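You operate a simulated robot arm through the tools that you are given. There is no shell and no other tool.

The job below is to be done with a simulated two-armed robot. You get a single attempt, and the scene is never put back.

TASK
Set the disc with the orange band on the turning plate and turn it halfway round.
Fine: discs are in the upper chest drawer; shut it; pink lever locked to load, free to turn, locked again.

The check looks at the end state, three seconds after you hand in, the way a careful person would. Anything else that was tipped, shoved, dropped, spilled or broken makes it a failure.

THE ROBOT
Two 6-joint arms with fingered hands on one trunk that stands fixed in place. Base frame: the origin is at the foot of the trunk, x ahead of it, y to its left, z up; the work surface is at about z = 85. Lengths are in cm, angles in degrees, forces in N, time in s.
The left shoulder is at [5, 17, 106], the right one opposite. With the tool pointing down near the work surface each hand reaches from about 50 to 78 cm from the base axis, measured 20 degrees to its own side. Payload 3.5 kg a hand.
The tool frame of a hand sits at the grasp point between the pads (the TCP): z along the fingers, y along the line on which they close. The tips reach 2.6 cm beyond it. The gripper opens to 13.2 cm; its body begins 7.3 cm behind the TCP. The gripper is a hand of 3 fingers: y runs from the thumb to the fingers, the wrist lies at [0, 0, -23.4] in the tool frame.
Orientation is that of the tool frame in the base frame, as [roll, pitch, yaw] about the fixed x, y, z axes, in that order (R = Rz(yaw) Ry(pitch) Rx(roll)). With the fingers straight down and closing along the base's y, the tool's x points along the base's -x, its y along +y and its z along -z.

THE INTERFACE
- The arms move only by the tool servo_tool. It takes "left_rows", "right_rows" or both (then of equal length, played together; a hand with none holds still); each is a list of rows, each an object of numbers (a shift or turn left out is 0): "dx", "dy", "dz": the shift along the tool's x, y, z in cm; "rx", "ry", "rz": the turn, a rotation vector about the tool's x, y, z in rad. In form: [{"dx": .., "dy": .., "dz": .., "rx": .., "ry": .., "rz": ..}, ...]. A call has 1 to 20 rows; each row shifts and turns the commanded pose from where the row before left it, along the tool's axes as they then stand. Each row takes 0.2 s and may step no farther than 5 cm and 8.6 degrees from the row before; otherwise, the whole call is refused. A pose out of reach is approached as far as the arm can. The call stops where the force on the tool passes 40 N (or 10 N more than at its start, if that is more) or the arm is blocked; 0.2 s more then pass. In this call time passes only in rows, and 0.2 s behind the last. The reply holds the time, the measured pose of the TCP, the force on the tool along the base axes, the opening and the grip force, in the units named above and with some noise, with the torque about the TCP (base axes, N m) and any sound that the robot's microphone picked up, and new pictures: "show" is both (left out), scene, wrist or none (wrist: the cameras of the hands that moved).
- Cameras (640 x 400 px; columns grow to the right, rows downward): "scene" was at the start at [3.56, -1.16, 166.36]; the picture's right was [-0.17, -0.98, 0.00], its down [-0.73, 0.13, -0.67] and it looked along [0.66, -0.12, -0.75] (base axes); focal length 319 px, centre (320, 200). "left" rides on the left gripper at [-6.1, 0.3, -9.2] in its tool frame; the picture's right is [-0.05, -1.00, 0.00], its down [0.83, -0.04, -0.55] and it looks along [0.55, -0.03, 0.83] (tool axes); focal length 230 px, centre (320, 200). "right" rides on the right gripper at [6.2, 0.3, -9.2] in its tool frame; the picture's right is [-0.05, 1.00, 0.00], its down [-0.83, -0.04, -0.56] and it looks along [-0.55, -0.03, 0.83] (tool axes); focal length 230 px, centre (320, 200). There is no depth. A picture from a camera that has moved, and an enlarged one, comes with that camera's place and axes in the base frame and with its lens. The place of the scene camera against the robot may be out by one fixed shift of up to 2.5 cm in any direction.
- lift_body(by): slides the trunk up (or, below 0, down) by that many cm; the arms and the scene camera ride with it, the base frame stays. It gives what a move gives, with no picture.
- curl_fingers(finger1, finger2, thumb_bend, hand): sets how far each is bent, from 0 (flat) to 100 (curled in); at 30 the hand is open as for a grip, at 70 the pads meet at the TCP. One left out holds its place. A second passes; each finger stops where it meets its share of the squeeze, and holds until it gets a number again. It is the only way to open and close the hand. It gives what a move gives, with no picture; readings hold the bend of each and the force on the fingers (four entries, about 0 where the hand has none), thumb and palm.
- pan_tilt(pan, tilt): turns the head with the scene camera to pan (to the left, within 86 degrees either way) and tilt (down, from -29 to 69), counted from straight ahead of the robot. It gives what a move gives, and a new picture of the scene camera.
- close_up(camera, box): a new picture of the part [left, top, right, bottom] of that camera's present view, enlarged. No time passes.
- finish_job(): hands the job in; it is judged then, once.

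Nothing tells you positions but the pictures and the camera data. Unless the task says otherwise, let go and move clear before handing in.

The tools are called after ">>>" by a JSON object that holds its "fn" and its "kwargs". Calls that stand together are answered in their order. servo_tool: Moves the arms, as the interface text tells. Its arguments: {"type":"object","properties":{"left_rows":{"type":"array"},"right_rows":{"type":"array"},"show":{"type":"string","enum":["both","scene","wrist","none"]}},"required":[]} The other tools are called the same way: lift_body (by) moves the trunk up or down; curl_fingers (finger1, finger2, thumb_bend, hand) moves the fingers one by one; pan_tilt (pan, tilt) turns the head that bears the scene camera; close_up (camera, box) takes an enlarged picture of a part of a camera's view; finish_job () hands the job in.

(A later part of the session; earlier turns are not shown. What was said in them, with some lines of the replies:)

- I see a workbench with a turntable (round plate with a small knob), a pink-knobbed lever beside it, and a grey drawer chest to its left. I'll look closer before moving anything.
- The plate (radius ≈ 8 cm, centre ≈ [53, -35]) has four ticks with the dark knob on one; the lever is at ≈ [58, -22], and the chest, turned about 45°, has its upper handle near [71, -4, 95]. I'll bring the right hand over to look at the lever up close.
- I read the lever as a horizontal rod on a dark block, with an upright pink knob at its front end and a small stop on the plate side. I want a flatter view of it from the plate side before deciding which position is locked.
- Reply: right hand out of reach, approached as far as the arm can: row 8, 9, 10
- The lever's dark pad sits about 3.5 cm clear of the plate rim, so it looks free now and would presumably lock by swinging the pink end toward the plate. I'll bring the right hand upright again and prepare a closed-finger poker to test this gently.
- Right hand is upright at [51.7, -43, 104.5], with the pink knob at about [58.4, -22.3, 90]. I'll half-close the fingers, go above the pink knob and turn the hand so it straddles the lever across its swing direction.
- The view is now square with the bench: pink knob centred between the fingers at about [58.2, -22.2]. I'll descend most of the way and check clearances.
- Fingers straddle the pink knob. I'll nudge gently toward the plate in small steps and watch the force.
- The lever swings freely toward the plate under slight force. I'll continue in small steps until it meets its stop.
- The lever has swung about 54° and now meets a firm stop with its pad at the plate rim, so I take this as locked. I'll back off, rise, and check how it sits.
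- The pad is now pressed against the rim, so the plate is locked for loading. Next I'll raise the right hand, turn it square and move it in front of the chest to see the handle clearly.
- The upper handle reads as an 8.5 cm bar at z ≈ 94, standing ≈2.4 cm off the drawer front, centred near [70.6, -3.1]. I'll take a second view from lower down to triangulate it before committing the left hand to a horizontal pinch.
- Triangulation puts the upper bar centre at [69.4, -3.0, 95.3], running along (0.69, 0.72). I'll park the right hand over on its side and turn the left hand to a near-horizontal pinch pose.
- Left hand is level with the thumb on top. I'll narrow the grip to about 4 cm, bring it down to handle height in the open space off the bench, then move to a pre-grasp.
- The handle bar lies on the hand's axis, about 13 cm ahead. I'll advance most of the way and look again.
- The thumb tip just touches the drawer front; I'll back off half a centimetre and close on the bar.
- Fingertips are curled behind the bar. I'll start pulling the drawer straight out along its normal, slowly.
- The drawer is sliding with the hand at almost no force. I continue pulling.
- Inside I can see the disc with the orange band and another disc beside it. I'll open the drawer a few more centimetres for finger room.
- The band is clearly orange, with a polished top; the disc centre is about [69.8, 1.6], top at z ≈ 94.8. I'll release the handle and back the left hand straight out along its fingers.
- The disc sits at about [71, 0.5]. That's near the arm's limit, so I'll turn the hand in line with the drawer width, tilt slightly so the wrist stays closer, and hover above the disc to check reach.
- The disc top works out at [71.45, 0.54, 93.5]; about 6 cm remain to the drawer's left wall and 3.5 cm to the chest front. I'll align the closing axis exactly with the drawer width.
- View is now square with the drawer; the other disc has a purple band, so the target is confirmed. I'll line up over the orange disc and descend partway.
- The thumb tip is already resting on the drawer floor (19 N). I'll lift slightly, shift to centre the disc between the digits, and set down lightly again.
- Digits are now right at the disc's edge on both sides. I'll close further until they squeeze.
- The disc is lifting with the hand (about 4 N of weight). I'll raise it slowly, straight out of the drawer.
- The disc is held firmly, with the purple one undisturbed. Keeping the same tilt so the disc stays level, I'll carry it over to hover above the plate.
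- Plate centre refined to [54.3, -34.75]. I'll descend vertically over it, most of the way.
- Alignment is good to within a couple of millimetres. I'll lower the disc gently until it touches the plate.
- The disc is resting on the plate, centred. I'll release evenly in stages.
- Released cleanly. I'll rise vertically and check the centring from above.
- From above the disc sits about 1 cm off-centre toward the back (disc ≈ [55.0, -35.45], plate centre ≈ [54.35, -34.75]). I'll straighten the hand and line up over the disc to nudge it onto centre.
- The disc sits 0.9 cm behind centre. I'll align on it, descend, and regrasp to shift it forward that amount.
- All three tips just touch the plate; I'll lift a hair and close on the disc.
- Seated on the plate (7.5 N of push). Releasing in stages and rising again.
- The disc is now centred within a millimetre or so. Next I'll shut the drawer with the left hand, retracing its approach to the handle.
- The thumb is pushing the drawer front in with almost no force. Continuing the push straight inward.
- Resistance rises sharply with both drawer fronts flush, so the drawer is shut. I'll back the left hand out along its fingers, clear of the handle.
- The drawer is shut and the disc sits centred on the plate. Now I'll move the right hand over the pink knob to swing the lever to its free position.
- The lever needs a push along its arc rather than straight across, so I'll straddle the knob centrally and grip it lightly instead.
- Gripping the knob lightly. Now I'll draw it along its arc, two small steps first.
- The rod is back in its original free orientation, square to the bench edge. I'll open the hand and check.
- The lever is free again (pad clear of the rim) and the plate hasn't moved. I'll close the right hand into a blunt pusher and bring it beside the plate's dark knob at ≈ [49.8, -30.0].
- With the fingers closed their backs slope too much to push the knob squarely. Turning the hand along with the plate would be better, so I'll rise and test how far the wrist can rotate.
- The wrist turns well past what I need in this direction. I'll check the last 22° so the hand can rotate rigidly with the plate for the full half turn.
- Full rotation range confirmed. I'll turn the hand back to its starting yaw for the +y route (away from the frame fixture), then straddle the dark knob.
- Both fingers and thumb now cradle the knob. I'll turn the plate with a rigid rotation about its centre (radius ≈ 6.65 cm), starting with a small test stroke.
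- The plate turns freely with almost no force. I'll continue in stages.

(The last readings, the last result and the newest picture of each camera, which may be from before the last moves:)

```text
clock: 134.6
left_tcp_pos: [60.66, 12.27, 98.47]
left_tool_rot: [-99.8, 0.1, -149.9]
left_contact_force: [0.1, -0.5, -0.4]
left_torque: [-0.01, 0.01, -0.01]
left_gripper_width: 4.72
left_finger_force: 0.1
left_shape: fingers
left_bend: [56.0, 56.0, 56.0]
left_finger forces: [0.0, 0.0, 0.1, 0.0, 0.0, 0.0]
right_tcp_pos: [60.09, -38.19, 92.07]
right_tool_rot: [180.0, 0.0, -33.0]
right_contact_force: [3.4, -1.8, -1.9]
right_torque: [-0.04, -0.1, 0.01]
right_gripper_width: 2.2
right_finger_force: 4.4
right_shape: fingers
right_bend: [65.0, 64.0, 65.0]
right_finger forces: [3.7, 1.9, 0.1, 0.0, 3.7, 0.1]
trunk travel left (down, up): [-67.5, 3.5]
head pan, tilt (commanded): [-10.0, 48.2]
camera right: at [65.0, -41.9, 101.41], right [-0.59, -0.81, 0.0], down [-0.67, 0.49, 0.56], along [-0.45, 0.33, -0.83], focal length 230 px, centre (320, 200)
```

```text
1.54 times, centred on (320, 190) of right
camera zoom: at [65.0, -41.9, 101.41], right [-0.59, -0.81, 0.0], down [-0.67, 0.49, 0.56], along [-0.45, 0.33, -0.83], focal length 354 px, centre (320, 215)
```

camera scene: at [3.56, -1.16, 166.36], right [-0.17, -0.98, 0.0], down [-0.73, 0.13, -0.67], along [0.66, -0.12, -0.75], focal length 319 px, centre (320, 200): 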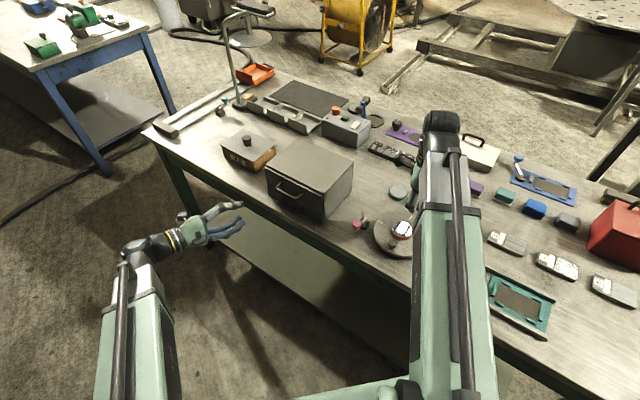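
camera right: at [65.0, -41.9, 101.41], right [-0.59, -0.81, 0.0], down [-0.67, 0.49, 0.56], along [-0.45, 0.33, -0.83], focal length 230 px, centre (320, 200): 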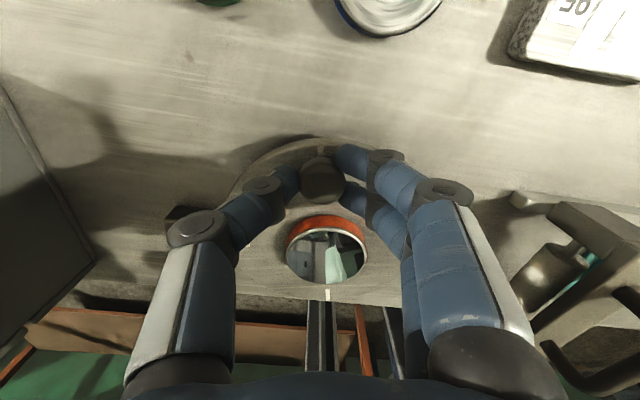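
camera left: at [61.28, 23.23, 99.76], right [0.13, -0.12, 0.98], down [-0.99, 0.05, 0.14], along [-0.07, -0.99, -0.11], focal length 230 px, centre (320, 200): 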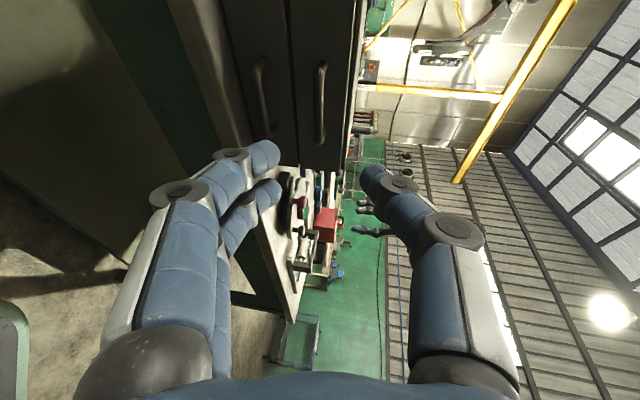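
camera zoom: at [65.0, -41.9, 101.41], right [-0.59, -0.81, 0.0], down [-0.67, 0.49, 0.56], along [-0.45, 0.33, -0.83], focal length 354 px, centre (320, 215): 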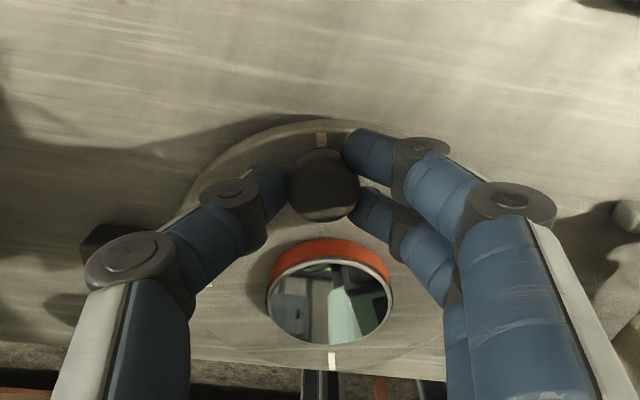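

>>> {"fn": "servo_tool", "kwargs": {"right_rows": [{"dx": 0.0, "dy": 0.43, "rz": 0.0648}, {"dx": 0.0, "dy": 0.43, "rz": 0.0648}, {"dx": -0.02, "dy": 0.43, "rz": 0.0648}], "show": "wrist"}}

>>> {"fn": "close_up", "kwargs": {"camera": "right", "box": [180, 60, 460, 320]}}

>>> {"fn": "close_up", "kwargs": {"camera": "scene", "box": [320, 180, 440, 280]}}

```text
clock: 135.4
left_tcp_pos: [60.57, 12.35, 98.51]
left_tool_rot: [-99.8, 0.1, -150.0]
left_contact_force: [-0.4, 0.4, 0.7]
left_torque: [0.02, 0.03, 0.01]
left_gripper_width: 4.77
left_finger_force: 0.1
left_shape: fingers
left_bend: [56.0, 56.0, 56.0]
left_finger forces: [0.0, 0.0, 0.0, 0.0, 0.0, 0.0]
right_tcp_pos: [59.26, -39.25, 92.06]
right_tool_rot: [-180.0, 0.2, -44.3]
right_contact_force: [1.0, 0.6, -1.4]
right_torque: [-0.04, 0.02, 0.04]
right_gripper_width: 2.15
right_finger_force: 4.3
right_shape: fingers
right_bend: [65.0, 64.0, 65.0]
right_finger forces: [2.4, 2.6, 0.0, 0.0, 3.7, 0.1]
trunk travel left (down, up): [-67.5, 3.5]
head pan, tilt (commanded): [-10.0, 48.2]
camera right: at [63.45, -43.85, 101.39], right [-0.73, -0.68, 0.0], down [-0.56, 0.61, 0.56], along [-0.38, 0.41, -0.83], focal length 230 px, centre (320, 200)
```

right: 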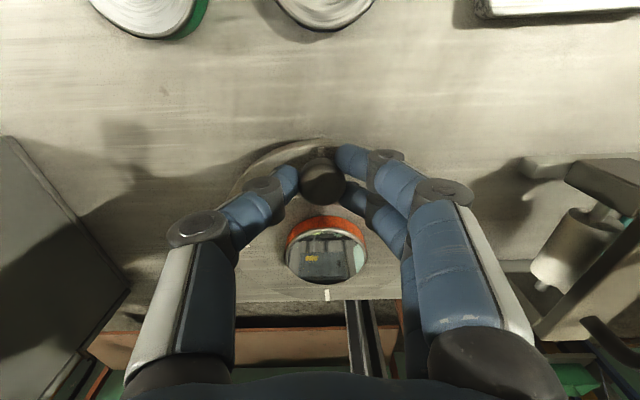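

```text
1.54 times, centred on (320, 190) of right
camera zoom: at [63.45, -43.85, 101.39], right [-0.73, -0.68, 0.0], down [-0.56, 0.61, 0.56], along [-0.38, 0.41, -0.83], focal length 354 px, centre (320, 215)
```

zoom: 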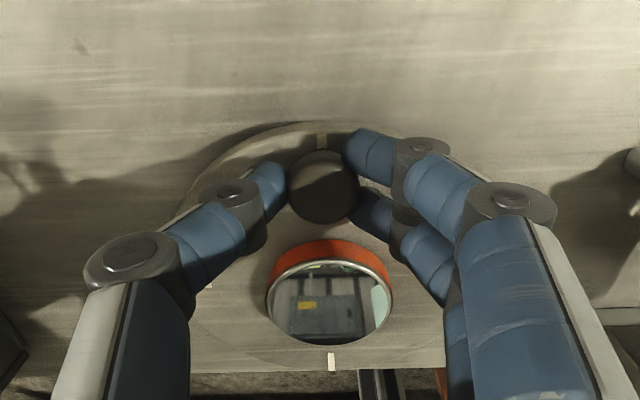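

```text
4.00 times, centred on (380, 230) of scene
camera zoom: at [3.57, -1.17, 166.36], right [-0.17, -0.98, 0.0], down [-0.73, 0.13, -0.67], along [0.66, -0.12, -0.75], focal length 1276 px, centre (80, 80)
```

zoom: 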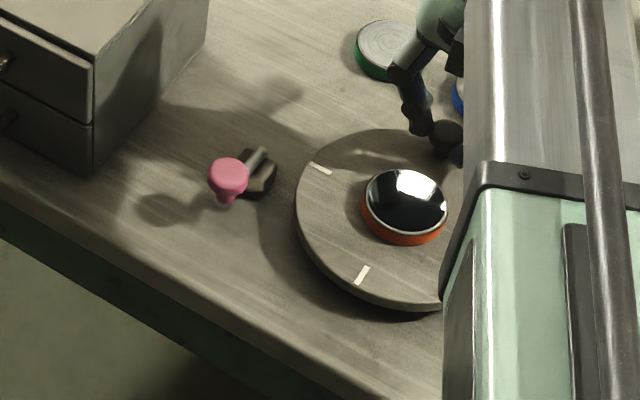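

The knob is now diametrically opposite and the ticks coincide with their original places, so the half turn is done. I'll release the knob and rise clear.

>>> {"fn": "curl_fingers", "kwargs": {"hand": "right", "finger1": 58, "finger2": 58, "thumb_bend": 58}}

>>> {"fn": "servo_tool", "kwargs": {"right_rows": [{"dz": -1}, {"dz": -2}, {"dz": -3}, {"dz": -4}, {"dz": -4}], "show": "wrist"}}

>>> {"fn": "close_up", "kwargs": {"camera": "scene", "box": [320, 180, 440, 280]}}

```text
clock: 136.4
left_tcp_pos: [60.67, 12.3, 98.47]
left_tool_rot: [-99.8, 0.1, -150.0]
left_contact_force: [0.5, -0.6, 0.6]
left_torque: [-0.01, 0.01, 0.02]
left_gripper_width: 4.75
left_finger_force: 0.0
left_shape: fingers
left_bend: [56.0, 56.0, 56.0]
left_finger forces: [0.0, 0.1, 0.1, 0.0, 0.0, 0.0]
right_tcp_pos: [59.36, -39.2, 92.08]
right_tool_rot: [-179.9, 0.1, -44.2]
right_contact_force: [-0.4, 0.3, 0.7]
right_torque: [0.03, -0.02, -0.01]
right_gripper_width: 4.36
right_finger_force: 0.1
right_shape: fingers
right_bend: [57.0, 57.0, 57.0]
right_finger forces: [0.0, 0.0, 0.0, 0.1, 0.0, 0.0]
trunk travel left (down, up): [-67.5, 3.5]
head pan, tilt (commanded): [-10.0, 48.2]
```

```text
clock: 137.6
left_tcp_pos: [60.62, 12.31, 98.48]
left_tool_rot: [-99.8, 0.1, -150.1]
left_contact_force: [0.0, -0.6, 0.3]
left_torque: [-0.01, -0.01, 0.04]
left_gripper_width: 4.75
left_finger_force: 0.0
left_shape: fingers
left_bend: [56.0, 56.0, 56.0]
left_finger forces: [0.0, 0.0, 0.0, 0.0, 0.1, 0.0]
right_tcp_pos: [59.48, -39.32, 106.04]
right_tool_rot: [-179.9, 0.0, -44.2]
right_contact_force: [-0.2, 0.4, 0.4]
right_torque: [-0.02, 0.01, -0.02]
right_gripper_width: 4.4
right_finger_force: 0.0
right_shape: fingers
right_bend: [57.0, 57.0, 57.0]
right_finger forces: [0.0, 0.0, 0.0, 0.1, 0.1, 0.0]
trunk travel left (down, up): [-67.5, 3.5]
head pan, tilt (commanded): [-10.0, 48.2]
camera right: at [63.6, -43.88, 115.36], right [-0.73, -0.68, 0.0], down [-0.56, 0.61, 0.56], along [-0.38, 0.41, -0.83], focal length 230 px, centre (320, 200)
```

right: 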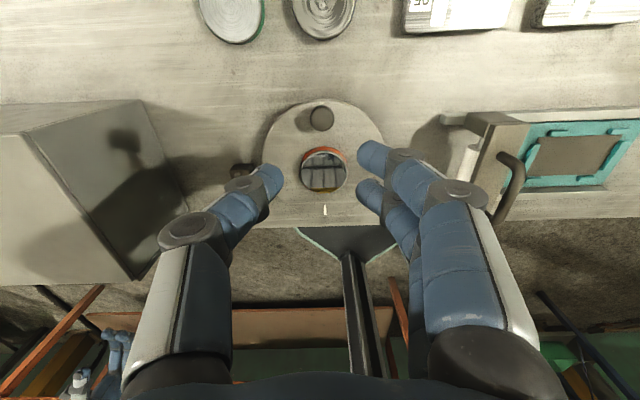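

```text
4.00 times, centred on (380, 230) of scene
camera zoom: at [3.54, -1.14, 166.35], right [-0.17, -0.98, 0.0], down [-0.73, 0.13, -0.67], along [0.66, -0.12, -0.75], focal length 1276 px, centre (80, 80)
```

zoom: 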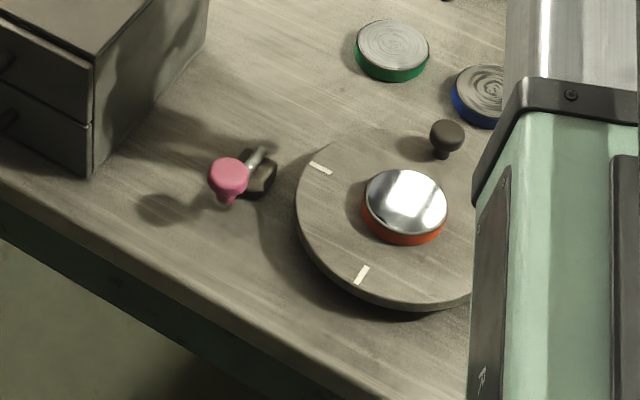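

Everything on the plate stayed put. I'll turn the hand back and go over to the pink lever to lock it again, the same way as before.

>>> {"fn": "servo_tool", "kwargs": {"right_rows": [{"rz": -0.1428}, {"rz": -0.1428}, {"rz": -0.1428}, {"rz": -0.1428}, {"rz": -0.1428}, {"rz": -0.1428}, {"rz": -0.1428}, {"rz": -0.1428}, {"rz": -0.1428}, {"rz": -0.1428}, {"rz": -0.1428}, {"rz": -0.1428}, {"rz": -0.1428}, {"rz": -0.1428}, {"rz": -0.1428}, {"rz": -0.1428}, {"rz": -0.1428}, {"rz": -0.1428}, {"rz": -0.1428}, {"rz": -0.1428}], "show": "none"}}

>>> {"fn": "servo_tool", "kwargs": {"right_rows": [{"rz": -0.1428}, {"rz": -0.1428}, {"dx": 4, "dy": 3}, {"dx": 4, "dy": 3}, {"dx": 4, "dy": 3}, {"dx": 0.8, "dy": 2.5}], "show": "both"}}

>>> {"fn": "close_up", "kwargs": {"camera": "right", "box": [160, 40, 440, 220]}}

```text
clock: 141.8
left_tcp_pos: [60.63, 12.36, 98.48]
left_tool_rot: [-99.7, 0.1, -150.0]
left_contact_force: [0.1, 0.3, 0.2]
left_torque: [-0.01, 0.02, 0.0]
left_gripper_width: 4.74
left_finger_force: 0.0
left_shape: fingers
left_bend: [56.0, 56.0, 56.0]
left_finger forces: [0.0, 0.0, 0.0, 0.0, 0.1, 0.0]
right_tcp_pos: [59.25, -39.32, 105.98]
right_tool_rot: [180.0, 0.0, 119.5]
right_contact_force: [-0.1, 0.5, -0.1]
right_torque: [-0.02, -0.02, -0.02]
right_gripper_width: 4.4
right_finger_force: 0.1
right_shape: fingers
right_bend: [57.0, 57.0, 57.0]
right_finger forces: [0.1, 0.0, 0.0, 0.0, 0.0, 0.0]
trunk travel left (down, up): [-67.5, 3.5]
head pan, tilt (commanded): [-10.0, 48.2]
```

```text
clock: 143.2
left_tcp_pos: [60.64, 12.35, 98.39]
left_tool_rot: [-99.9, 0.0, -150.0]
left_contact_force: [-0.1, 0.2, 0.6]
left_torque: [0.01, 0.01, 0.0]
left_gripper_width: 4.74
left_finger_force: 0.1
left_shape: fingers
left_bend: [56.0, 56.0, 56.0]
left_finger forces: [0.0, 0.1, 0.1, 0.0, 0.1, 0.2]
right_tcp_pos: [58.13, -21.97, 105.98]
right_tool_rot: [180.0, -0.2, 135.8]
right_contact_force: [0.2, -0.3, 0.0]
right_torque: [0.01, 0.0, 0.03]
right_gripper_width: 4.42
right_finger_force: 0.1
right_shape: fingers
right_bend: [57.0, 57.0, 57.0]
right_finger forces: [0.0, 0.0, 0.1, 0.0, 0.0, 0.0]
trunk travel left (down, up): [-67.5, 3.5]
head pan, tilt (commanded): [-10.0, 48.2]
camera scene: at [3.59, -1.15, 166.36], right [-0.17, -0.98, 0.0], down [-0.73, 0.13, -0.67], along [0.66, -0.12, -0.75], focal length 319 px, centre (320, 200)
camera right: at [53.91, -17.5, 115.3], right [0.73, 0.68, 0.0], down [0.57, -0.61, 0.55], along [0.38, -0.41, -0.83], focal length 230 px, centre (320, 200)
```

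scene: 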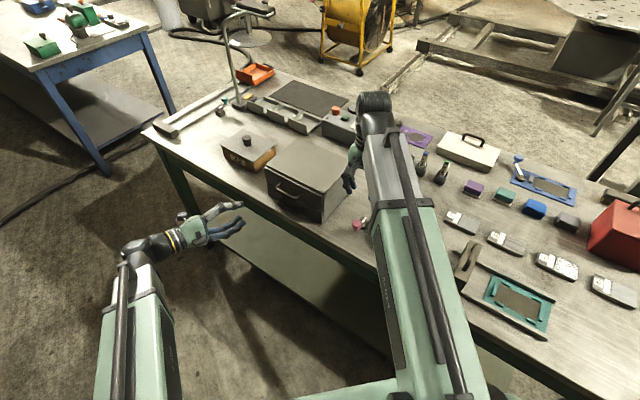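
right: 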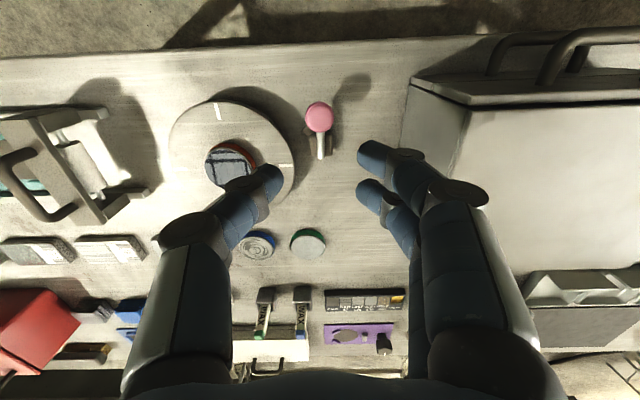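

```text
2.22 times, centred on (300, 130) of right
camera zoom: at [53.91, -17.5, 115.3], right [0.73, 0.68, 0.0], down [0.57, -0.61, 0.55], along [0.38, -0.41, -0.83], focal length 511 px, centre (364, 356)
```

zoom: 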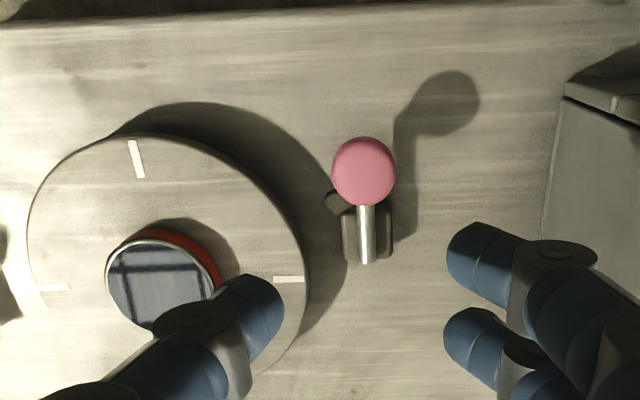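

>>> {"fn": "curl_fingers", "kwargs": {"hand": "right", "finger1": 52, "finger2": 52, "thumb_bend": 58}}

>>> {"fn": "servo_tool", "kwargs": {"right_rows": [{"dz": 3}, {"dz": 3}, {"dz": 3}, {"dz": 2.5}, {"dz": 1.6}, {"dz": 1.0}], "show": "wrist"}}

>>> {"fn": "close_up", "kwargs": {"camera": "right", "box": [180, 80, 440, 260]}}

```text
clock: 144.2
left_tcp_pos: [60.6, 12.35, 98.57]
left_tool_rot: [-99.8, 0.1, -150.1]
left_contact_force: [0.1, 0.1, 0.3]
left_torque: [0.04, 0.0, 0.01]
left_gripper_width: 4.77
left_finger_force: 0.0
left_shape: fingers
left_bend: [56.0, 56.0, 56.0]
left_finger forces: [0.0, 0.0, 0.0, 0.0, 0.1, 0.0]
right_tcp_pos: [58.0, -22.05, 106.0]
right_tool_rot: [180.0, -0.1, 135.8]
right_contact_force: [0.1, 0.6, -0.1]
right_torque: [0.0, -0.03, 0.02]
right_gripper_width: 5.21
right_finger_force: 0.1
right_shape: fingers
right_bend: [52.0, 52.0, 57.0]
right_finger forces: [0.0, 0.0, 0.0, 0.0, 0.1, 0.0]
trunk travel left (down, up): [-67.5, 3.5]
head pan, tilt (commanded): [-10.0, 48.2]
```

```text
clock: 145.6
left_tcp_pos: [60.55, 12.29, 98.59]
left_tool_rot: [-99.9, 0.0, -150.1]
left_contact_force: [0.4, 0.6, 0.0]
left_torque: [-0.02, 0.03, -0.01]
left_gripper_width: 4.73
left_finger_force: 0.0
left_shape: fingers
left_bend: [56.0, 56.0, 56.0]
left_finger forces: [0.0, 0.0, 0.0, 0.0, 0.1, 0.0]
right_tcp_pos: [58.29, -21.95, 91.98]
right_tool_rot: [-180.0, 0.1, 135.9]
right_contact_force: [-0.5, 0.1, 0.6]
right_torque: [-0.01, -0.03, -0.02]
right_gripper_width: 5.19
right_finger_force: 0.0
right_shape: fingers
right_bend: [52.0, 52.0, 57.0]
right_finger forces: [0.1, 0.1, 0.0, 0.1, 0.0, 0.0]
trunk travel left (down, up): [-67.5, 3.5]
head pan, tilt (commanded): [-10.0, 48.2]
camera right: at [54.02, -17.57, 101.31], right [0.73, 0.68, 0.0], down [0.57, -0.61, 0.55], along [0.38, -0.41, -0.83], focal length 230 px, centre (320, 200)
```

right: 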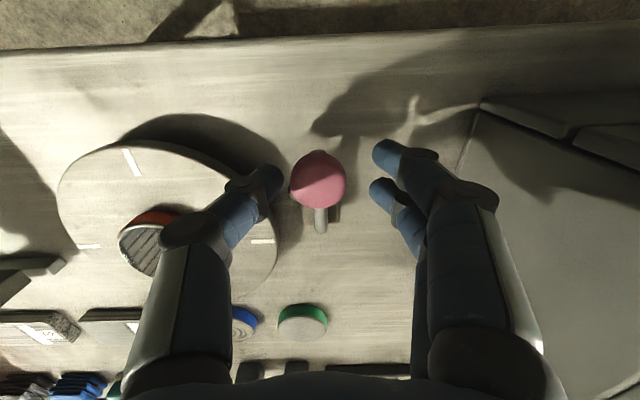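

```text
2.22 times, centred on (310, 170) of right
camera zoom: at [54.02, -17.57, 101.31], right [0.73, 0.68, 0.0], down [0.57, -0.61, 0.55], along [0.38, -0.41, -0.83], focal length 511 px, centre (342, 267)
```

zoom: 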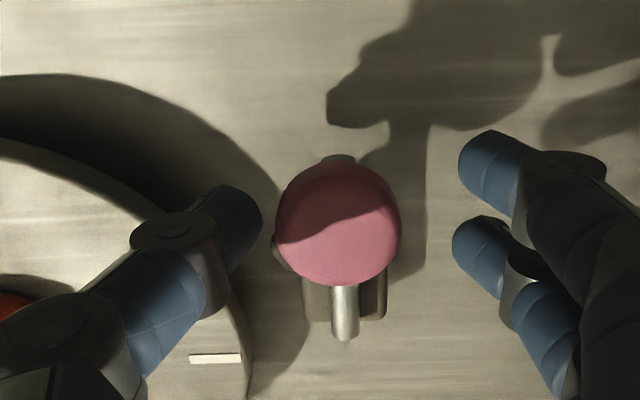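

>>> {"fn": "servo_tool", "kwargs": {"right_rows": [{"dy": -0.5}, {"dy": -0.5}, {"dy": -0.4}, {"dy": -0.25}, {"dy": -0.25}, {"dy": -0.25}, {"dy": -0.25}, {"dy": -0.25}], "show": "wrist"}}

>>> {"fn": "close_up", "kwargs": {"camera": "right", "box": [180, 80, 440, 260]}}

```text
clock: 147.4
left_tcp_pos: [60.67, 12.33, 98.47]
left_tool_rot: [-99.8, 0.1, -150.0]
left_contact_force: [-0.6, -0.2, 0.0]
left_torque: [0.04, -0.06, 0.01]
left_gripper_width: 4.75
left_finger_force: 0.1
left_shape: fingers
left_bend: [56.0, 56.0, 56.0]
left_finger forces: [0.0, 0.0, 0.1, 0.0, 0.1, 0.0]
right_tcp_pos: [56.35, -23.96, 91.86]
right_tool_rot: [180.0, -0.2, 135.8]
right_contact_force: [-0.1, 2.1, -0.8]
right_torque: [0.01, 0.02, 0.03]
right_gripper_width: 5.37
right_finger_force: 1.4
right_shape: fingers
right_bend: [51.0, 51.0, 57.0]
right_finger forces: [1.1, 0.5, 0.1, 0.0, 0.1, 0.0]
trunk travel left (down, up): [-67.5, 3.5]
head pan, tilt (commanded): [-10.0, 48.2]
camera right: at [52.12, -19.44, 101.28], right [0.73, 0.68, 0.0], down [0.57, -0.61, 0.55], along [0.38, -0.41, -0.83], focal length 230 px, centre (320, 200)
```

right: 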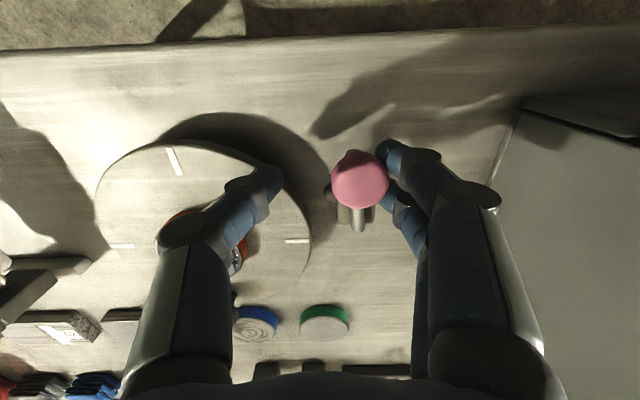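

```text
2.22 times, centred on (310, 170) of right
camera zoom: at [52.12, -19.44, 101.28], right [0.73, 0.68, 0.0], down [0.57, -0.61, 0.55], along [0.38, -0.41, -0.83], focal length 511 px, centre (342, 267)
```

zoom: 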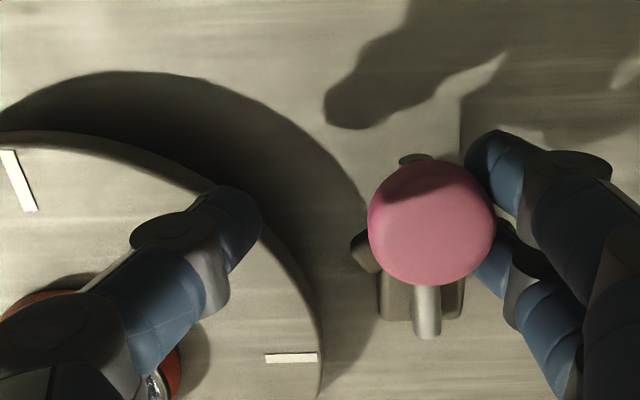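

Contact made with the knob; the lever is about to swing. I continue along the arc.

>>> {"fn": "servo_tool", "kwargs": {"right_rows": [{"dy": -0.25}, {"dy": -0.25}, {"dy": -0.25}, {"dy": -0.25, "dx": -0.05}, {"dy": -0.25, "dx": -0.1}, {"dy": -0.25, "dx": -0.1}], "show": "wrist"}}

>>> {"fn": "close_up", "kwargs": {"camera": "right", "box": [180, 80, 440, 260]}}

```text
clock: 148.8
left_tcp_pos: [60.69, 12.38, 98.44]
left_tool_rot: [-99.8, 0.2, -150.0]
left_contact_force: [0.7, -0.1, 0.0]
left_torque: [-0.01, 0.01, 0.0]
left_gripper_width: 4.74
left_finger_force: 0.0
left_shape: fingers
left_bend: [56.0, 56.0, 56.0]
left_finger forces: [0.0, 0.1, 0.1, 0.0, 0.0, 0.0]
right_tcp_pos: [55.63, -25.14, 91.85]
right_tool_rot: [-180.0, 0.0, 135.8]
right_contact_force: [0.5, -0.2, -0.2]
right_torque: [0.0, 0.0, 0.02]
right_gripper_width: 5.29
right_finger_force: 0.3
right_shape: fingers
right_bend: [52.0, 52.0, 57.0]
right_finger forces: [0.0, 0.2, 0.0, 0.0, 0.0, 0.1]
trunk travel left (down, up): [-67.5, 3.5]
head pan, tilt (commanded): [-10.0, 48.2]
camera right: at [51.32, -20.74, 101.25], right [0.73, 0.68, 0.0], down [0.57, -0.61, 0.55], along [0.38, -0.41, -0.83], focal length 230 px, centre (320, 200)
```

right: 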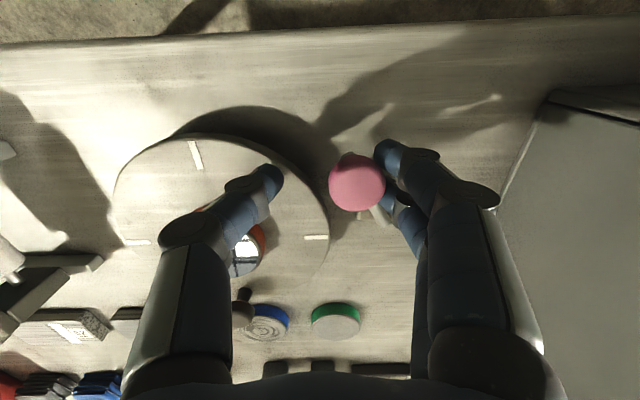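

```text
2.22 times, centred on (310, 170) of right
camera zoom: at [51.32, -20.74, 101.25], right [0.73, 0.68, 0.0], down [0.57, -0.61, 0.55], along [0.38, -0.41, -0.83], focal length 511 px, centre (342, 267)
```

zoom: 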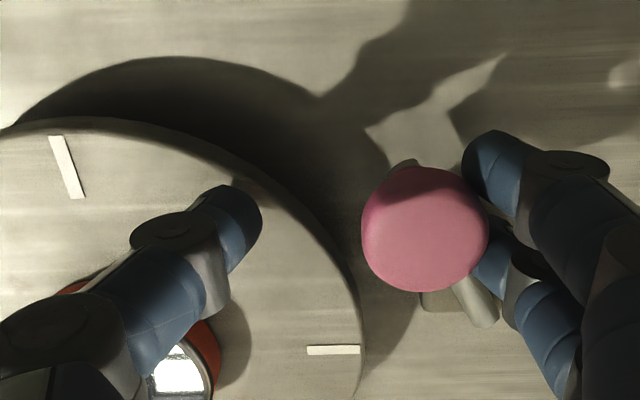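

>>> {"fn": "servo_tool", "kwargs": {"right_rows": [{"dy": -0.2, "dx": -0.2}, {"dy": -0.2, "dx": -0.2}, {"dy": -0.2, "dx": -0.2}, {"dy": -0.25, "dx": -0.2}, {"dy": -0.25, "dx": -0.2}, {"dy": -0.25, "dx": -0.2}], "show": "wrist"}}

>>> {"fn": "close_up", "kwargs": {"camera": "right", "box": [180, 80, 440, 260]}}

```text
clock: 150.2
left_tcp_pos: [60.71, 12.23, 98.55]
left_tool_rot: [-99.7, 0.1, -150.0]
left_contact_force: [-0.2, 0.4, -0.5]
left_torque: [0.0, 0.02, 0.02]
left_gripper_width: 4.78
left_finger_force: 0.0
left_shape: fingers
left_bend: [56.0, 56.0, 56.0]
left_finger forces: [0.0, 0.1, 0.0, 0.0, 0.0, 0.0]
right_tcp_pos: [55.33, -27.07, 92.03]
right_tool_rot: [180.0, 0.1, 135.9]
right_contact_force: [0.0, 0.7, 0.4]
right_torque: [-0.05, 0.0, 0.02]
right_gripper_width: 5.32
right_finger_force: 0.2
right_shape: fingers
right_bend: [52.0, 52.0, 57.0]
right_finger forces: [0.1, 0.1, 0.0, 0.0, 0.1, 0.0]
trunk travel left (down, up): [-67.5, 3.5]
head pan, tilt (commanded): [-10.0, 48.2]
camera right: at [51.16, -22.54, 101.28], right [0.73, 0.68, 0.0], down [0.57, -0.61, 0.55], along [0.38, -0.41, -0.83], focal length 230 px, centre (320, 200)
```

right: 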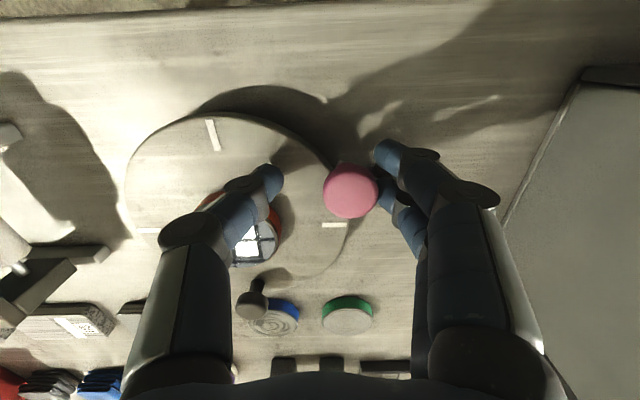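

```text
2.22 times, centred on (310, 170) of right
camera zoom: at [51.16, -22.54, 101.28], right [0.73, 0.68, 0.0], down [0.57, -0.61, 0.55], along [0.38, -0.41, -0.83], focal length 511 px, centre (342, 267)
```

zoom: 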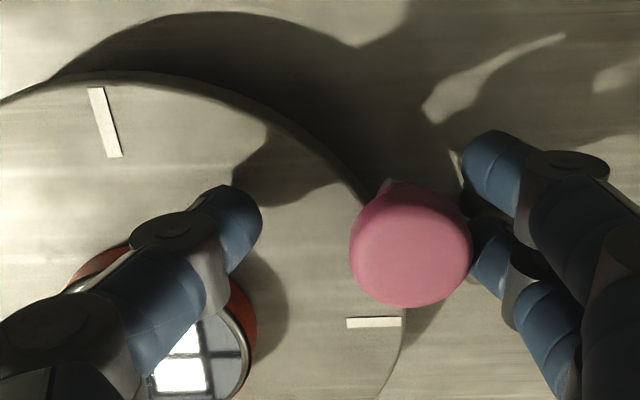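

>>> {"fn": "servo_tool", "kwargs": {"right_rows": [{"dy": -0.2, "dx": -0.15}, {"dy": -0.2, "dx": -0.15}, {"dy": -0.2, "dx": -0.1}], "show": "none"}}

>>> {"fn": "servo_tool", "kwargs": {"right_rows": [{"dy": -0.2, "dx": -0.1}, {"dy": -0.2, "dx": -0.05}], "show": "wrist"}}

>>> {"fn": "close_up", "kwargs": {"camera": "right", "box": [180, 80, 440, 260]}}

```text
clock: 151.0
left_tcp_pos: [60.64, 12.43, 98.45]
left_tool_rot: [-99.9, 0.1, -150.0]
left_contact_force: [0.4, 0.0, -0.3]
left_torque: [0.02, 0.0, -0.01]
left_gripper_width: 4.76
left_finger_force: 0.0
left_shape: fingers
left_bend: [56.0, 56.0, 56.0]
left_finger forces: [0.0, 0.1, 0.1, 0.0, 0.0, 0.1]
right_tcp_pos: [55.32, -27.59, 92.02]
right_tool_rot: [-180.0, 0.0, 135.8]
right_contact_force: [-0.5, 1.3, 0.1]
right_torque: [0.01, -0.03, 0.04]
right_gripper_width: 5.3
right_finger_force: 0.4
right_shape: fingers
right_bend: [52.0, 51.0, 57.0]
right_finger forces: [0.2, 1.3, 0.0, 0.0, 0.0, 0.0]
trunk travel left (down, up): [-67.5, 3.5]
head pan, tilt (commanded): [-10.0, 48.2]
```

```text
clock: 151.6
left_tcp_pos: [60.6, 12.39, 98.54]
left_tool_rot: [-99.8, 0.0, -149.9]
left_contact_force: [0.3, 0.5, 0.0]
left_torque: [-0.04, -0.02, 0.0]
left_gripper_width: 4.75
left_finger_force: 0.0
left_shape: fingers
left_bend: [56.0, 56.0, 56.0]
left_finger forces: [0.0, 0.0, 0.1, 0.0, 0.0, 0.0]
right_tcp_pos: [55.14, -28.01, 92.02]
right_tool_rot: [-180.0, -0.1, 135.8]
right_contact_force: [1.3, 5.4, 0.7]
right_torque: [0.13, -0.01, 0.13]
right_gripper_width: 5.59
right_finger_force: 1.9
right_shape: fingers
right_bend: [50.0, 49.0, 57.0]
right_finger forces: [2.7, 2.4, 0.0, 0.0, 0.0, 0.1]
trunk travel left (down, up): [-67.5, 3.5]
head pan, tilt (commanded): [-10.0, 48.2]
camera right: at [50.91, -23.5, 101.31], right [0.73, 0.68, 0.0], down [0.57, -0.61, 0.55], along [0.38, -0.41, -0.83], focal length 230 px, centre (320, 200)
```

right: 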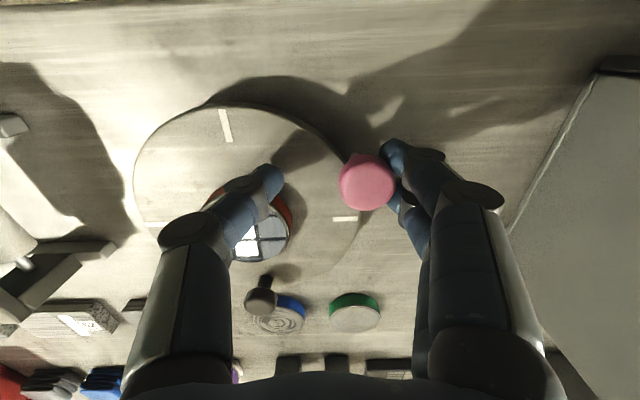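

```text
2.22 times, centred on (310, 170) of right
camera zoom: at [50.91, -23.5, 101.31], right [0.73, 0.68, 0.0], down [0.57, -0.61, 0.55], along [0.38, -0.41, -0.83], focal length 511 px, centre (342, 267)
```

zoom: 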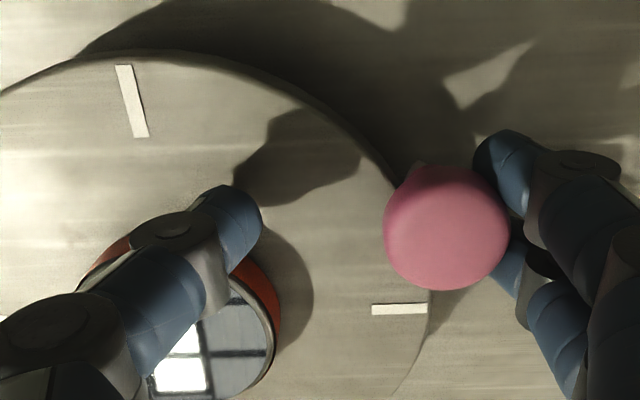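

>>> {"fn": "servo_tool", "kwargs": {"right_rows": [{"dy": -0.2}, {"dy": -0.2}], "show": "none"}}

>>> {"fn": "servo_tool", "kwargs": {"right_rows": [{"dy": 0.5}, {"dy": 0.5}, {"dz": -2}, {"dz": -3}, {"dz": -3}, {"dz": -4}, {"dx": 0, "dz": -2}], "show": "wrist"}}

>>> {"fn": "close_up", "kwargs": {"camera": "right", "box": [200, 40, 440, 200]}}

>>> {"fn": "close_up", "kwargs": {"camera": "scene", "box": [320, 180, 440, 280]}}

```text
clock: 152.2
left_tcp_pos: [60.64, 12.36, 98.41]
left_tool_rot: [-99.8, 0.0, -149.9]
left_contact_force: [-0.8, 0.1, -0.4]
left_torque: [0.01, 0.04, -0.03]
left_gripper_width: 4.75
left_finger_force: 0.0
left_shape: fingers
left_bend: [56.0, 56.0, 56.0]
left_finger forces: [0.0, 0.0, 0.0, 0.0, 0.1, 0.0]
right_tcp_pos: [54.88, -28.22, 92.0]
right_tool_rot: [180.0, -0.1, 135.9]
right_contact_force: [5.0, 7.3, -0.8]
right_torque: [0.12, -0.08, 0.1]
right_gripper_width: 5.99
right_finger_force: 5.1
right_shape: fingers
right_bend: [48.0, 47.0, 57.0]
right_finger forces: [4.8, 4.7, 0.0, 0.1, 0.1, 0.0]
trunk travel left (down, up): [-67.5, 3.5]
head pan, tilt (commanded): [-10.0, 48.2]
```

```text
clock: 153.8
left_tcp_pos: [60.58, 12.46, 98.51]
left_tool_rot: [-99.8, 0.1, -150.0]
left_contact_force: [-0.1, -0.5, 0.1]
left_torque: [-0.02, -0.01, 0.0]
left_gripper_width: 4.75
left_finger_force: 0.1
left_shape: fingers
left_bend: [56.0, 56.0, 56.0]
left_finger forces: [0.1, 0.1, 0.0, 0.0, 0.1, 0.1]
right_tcp_pos: [55.39, -27.66, 105.98]
right_tool_rot: [-179.9, -0.1, 135.8]
right_contact_force: [-0.1, 0.6, -0.7]
right_torque: [0.03, 0.0, 0.0]
right_gripper_width: 5.29
right_finger_force: 0.0
right_shape: fingers
right_bend: [52.0, 52.0, 57.0]
right_finger forces: [0.0, 0.1, 0.0, 0.0, 0.1, 0.0]
trunk travel left (down, up): [-67.5, 3.5]
head pan, tilt (commanded): [-10.0, 48.2]
camera right: at [51.26, -23.15, 115.36], right [0.73, 0.68, 0.0], down [0.57, -0.61, 0.55], along [0.38, -0.41, -0.83], focal length 230 px, centre (320, 200)
```

right: 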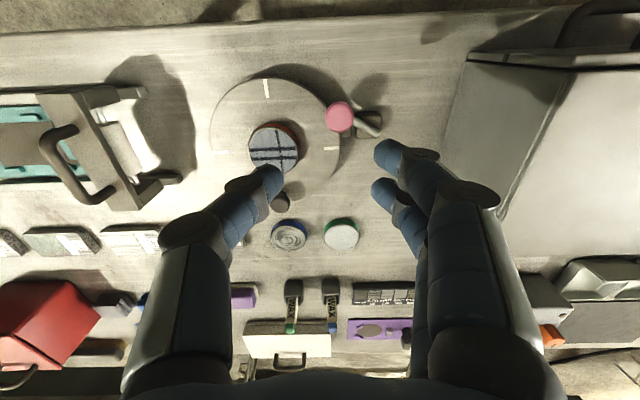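

```text
2.50 times, centred on (320, 120) of right
camera zoom: at [51.26, -23.15, 115.36], right [0.73, 0.68, 0.0], down [0.57, -0.61, 0.55], along [0.38, -0.41, -0.83], focal length 575 px, centre (320, 400)
```

zoom: 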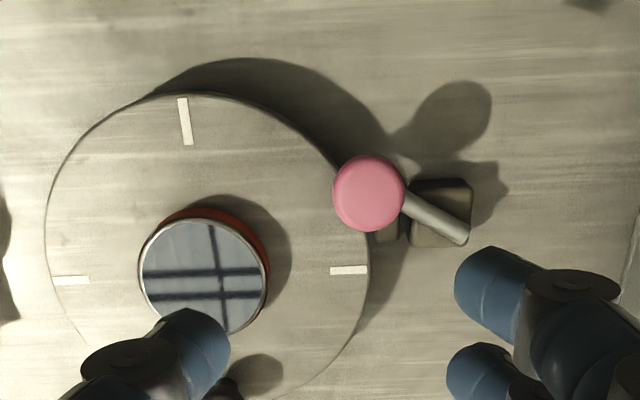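

```text
4.00 times, centred on (380, 230) of scene
camera zoom: at [3.56, -1.15, 166.35], right [-0.17, -0.98, 0.0], down [-0.73, 0.13, -0.67], along [0.66, -0.12, -0.75], focal length 1276 px, centre (80, 80)
```

zoom: 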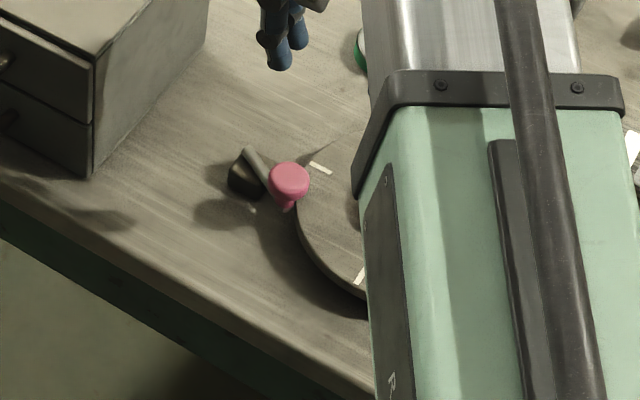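

The lever's pad is pressed against the rim again, so the plate is locked with the disc centred. I'll move both hands well clear and take a final look.

>>> {"fn": "servo_tool", "kwargs": {"right_rows": [{"dz": -4}, {"dz": -4}, {"dz": -2, "dy": -3}, {"dy": -4}, {"dy": -4}, {"dy": -4}, {"dy": -4}], "left_rows": [{"dz": -4}, {"dz": -4}, {"dz": -2, "dy": -3}, {"dy": -4}, {"dy": -4}, {"dy": -4}, {"dy": -3}], "show": "both"}}

>>> {"fn": "close_up", "kwargs": {"camera": "scene", "box": [250, 130, 450, 280]}}

>>> {"fn": "close_up", "kwargs": {"camera": "right", "box": [240, 0, 560, 220]}}

```text
clock: 155.4
left_tcp_pos: [57.44, 18.38, 118.12]
left_tool_rot: [-99.8, 0.0, -149.9]
left_contact_force: [-0.1, -0.9, 0.4]
left_torque: [0.02, 0.0, 0.03]
left_gripper_width: 4.73
left_finger_force: 0.1
left_shape: fingers
left_bend: [56.0, 56.0, 56.0]
left_finger forces: [0.1, 0.0, 0.0, 0.1, 0.0, 0.0]
right_tcp_pos: [42.16, -41.21, 115.86]
right_tool_rot: [180.0, 0.1, 135.8]
right_contact_force: [-0.5, 0.4, 0.8]
right_torque: [-0.03, -0.04, 0.0]
right_gripper_width: 5.31
right_finger_force: 0.0
right_shape: fingers
right_bend: [52.0, 52.0, 57.0]
right_finger forces: [0.1, 0.0, 0.0, 0.0, 0.1, 0.0]
trunk travel left (down, up): [-67.5, 3.5]
head pan, tilt (commanded): [-10.0, 48.2]
camera scene: at [3.51, -1.2, 166.36], right [-0.17, -0.98, 0.0], down [-0.73, 0.13, -0.67], along [0.66, -0.12, -0.75], focal length 319 px, centre (320, 200)
camera right: at [37.91, -36.78, 125.23], right [0.73, 0.68, 0.0], down [0.57, -0.61, 0.55], along [0.38, -0.41, -0.83], focal length 230 px, centre (320, 200)
camera left: at [58.1, 29.21, 119.39], right [0.13, -0.12, 0.98], down [-0.99, 0.05, 0.14], along [-0.07, -0.99, -0.11], focal length 230 px, centre (320, 200)
```

scene: 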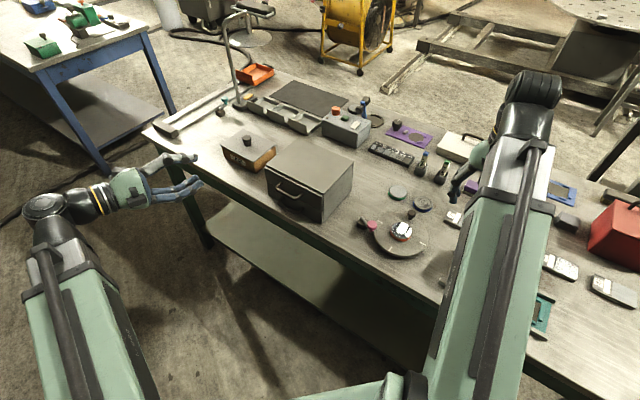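
right: 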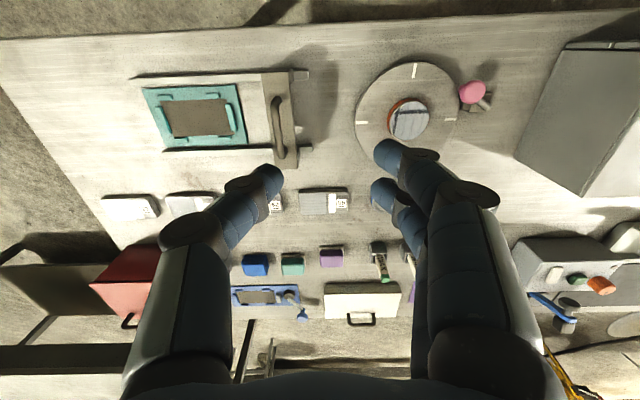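
left: 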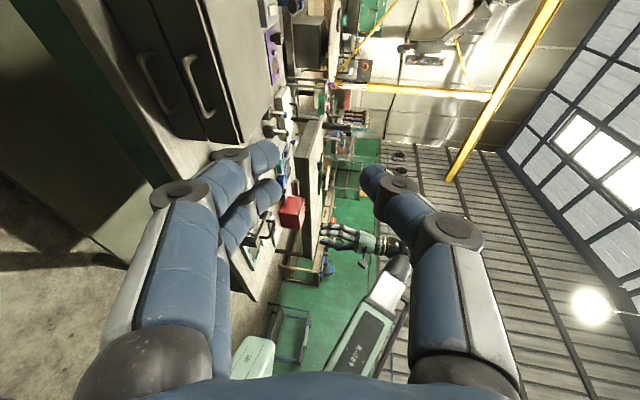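

```text
2.67 times, centred on (350, 205) of scene
camera zoom: at [3.51, -1.2, 166.36], right [-0.17, -0.98, 0.0], down [-0.73, 0.13, -0.67], along [0.66, -0.12, -0.75], focal length 851 px, centre (240, 187)
```

zoom: 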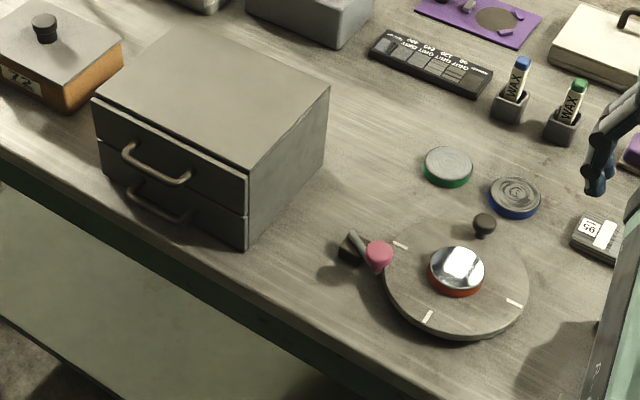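

```text
1.82 times, centred on (400, 110) of right
camera zoom: at [37.91, -36.78, 125.23], right [0.73, 0.68, 0.0], down [0.57, -0.61, 0.55], along [0.38, -0.41, -0.83], focal length 418 px, centre (174, 364)
```

zoom: 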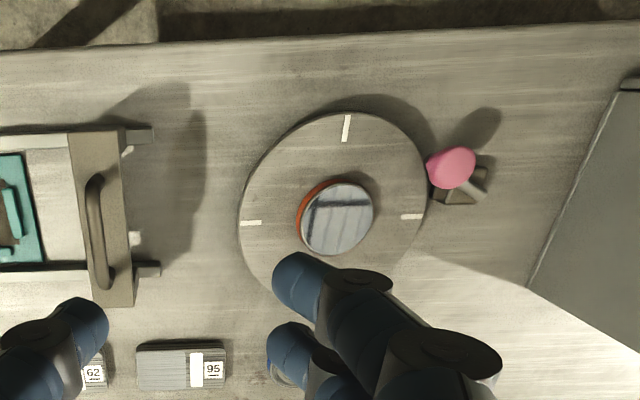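

>>> {"fn": "close_up", "kwargs": {"camera": "scene", "box": [240, 120, 440, 270]}}

>>> {"fn": "close_up", "kwargs": {"camera": "scene", "box": [262, 140, 358, 224]}}

>>> {"fn": "close_up", "kwargs": {"camera": "scene", "box": [340, 200, 436, 260]}}

```text
2.67 times, centred on (340, 195) of scene
camera zoom: at [3.51, -1.2, 166.36], right [-0.17, -0.98, 0.0], down [-0.73, 0.13, -0.67], along [0.66, -0.12, -0.75], focal length 851 px, centre (267, 213)
```

zoom: 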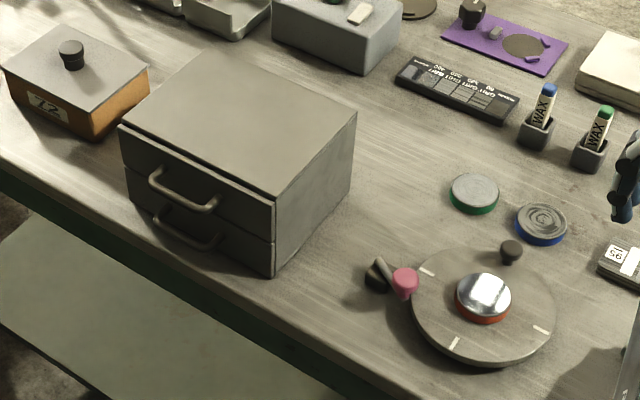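

```text
4.76 times, centred on (310, 182) of scene
camera zoom: at [3.51, -1.2, 166.36], right [-0.17, -0.98, 0.0], down [-0.73, 0.13, -0.67], along [0.66, -0.12, -0.75], focal length 1519 px, centre (368, 286)
```

zoom: 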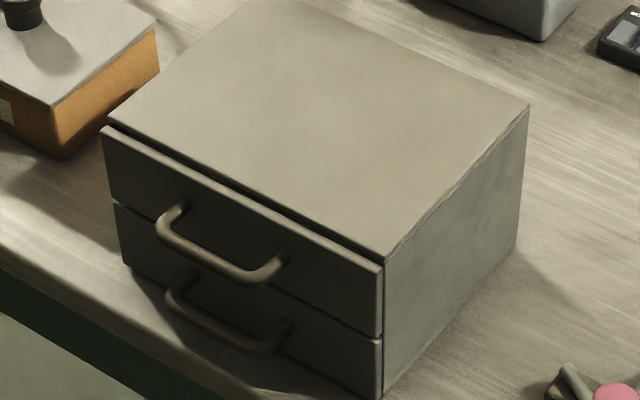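

```text
6.67 times, centred on (388, 230) of scene
camera zoom: at [3.51, -1.2, 166.36], right [-0.17, -0.98, 0.0], down [-0.73, 0.13, -0.67], along [0.66, -0.12, -0.75], focal length 2127 px, centre (-133, 0)
```

zoom: 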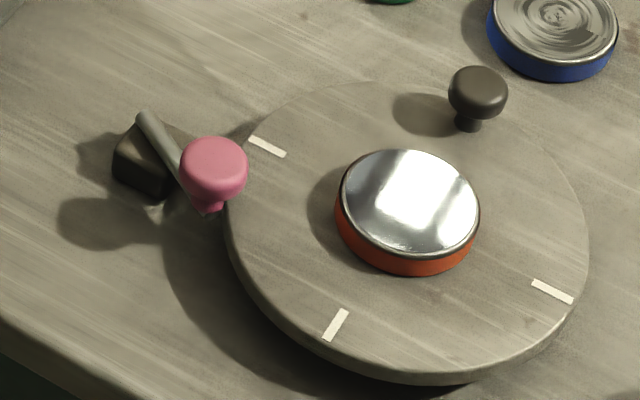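

The final view checks out: the orange disc is centred on the plate and the knob and ticks show a half turn. The lever is locked against the rim, the drawer is shut with the chest unmoved, and everything else is where it started. Both hands are clear, so I'm handing in.

>>> {"fn": "finish_job", "kwargs": {}}

```text
The job is handed in.
```

I've handed the job in: the disc with the orange band is on the turning plate, and the plate has been turned halfway round. I haven't been told the result of the check.

- **Disc:** it sits on the centre of the plate. It first landed about 1 cm off, so I picked it up again and re-centred it before turning.
- **Half turn:** the plate's knob is now directly opposite where it began, and the plate's marks line up with their original positions to within about a degree.
- **Pink lever:** it was in the free position at the start. I locked it to load, freed it to turn, and locked it again; its pad is back against the plate's rim. I didn't test the lock by pushing the plate.
- **Drawer:** the upper drawer is shut, the chest hasn't moved, and the purple disc is still inside.

In the last pictures, nothing else on the bench had moved. Both hands are open and clear.
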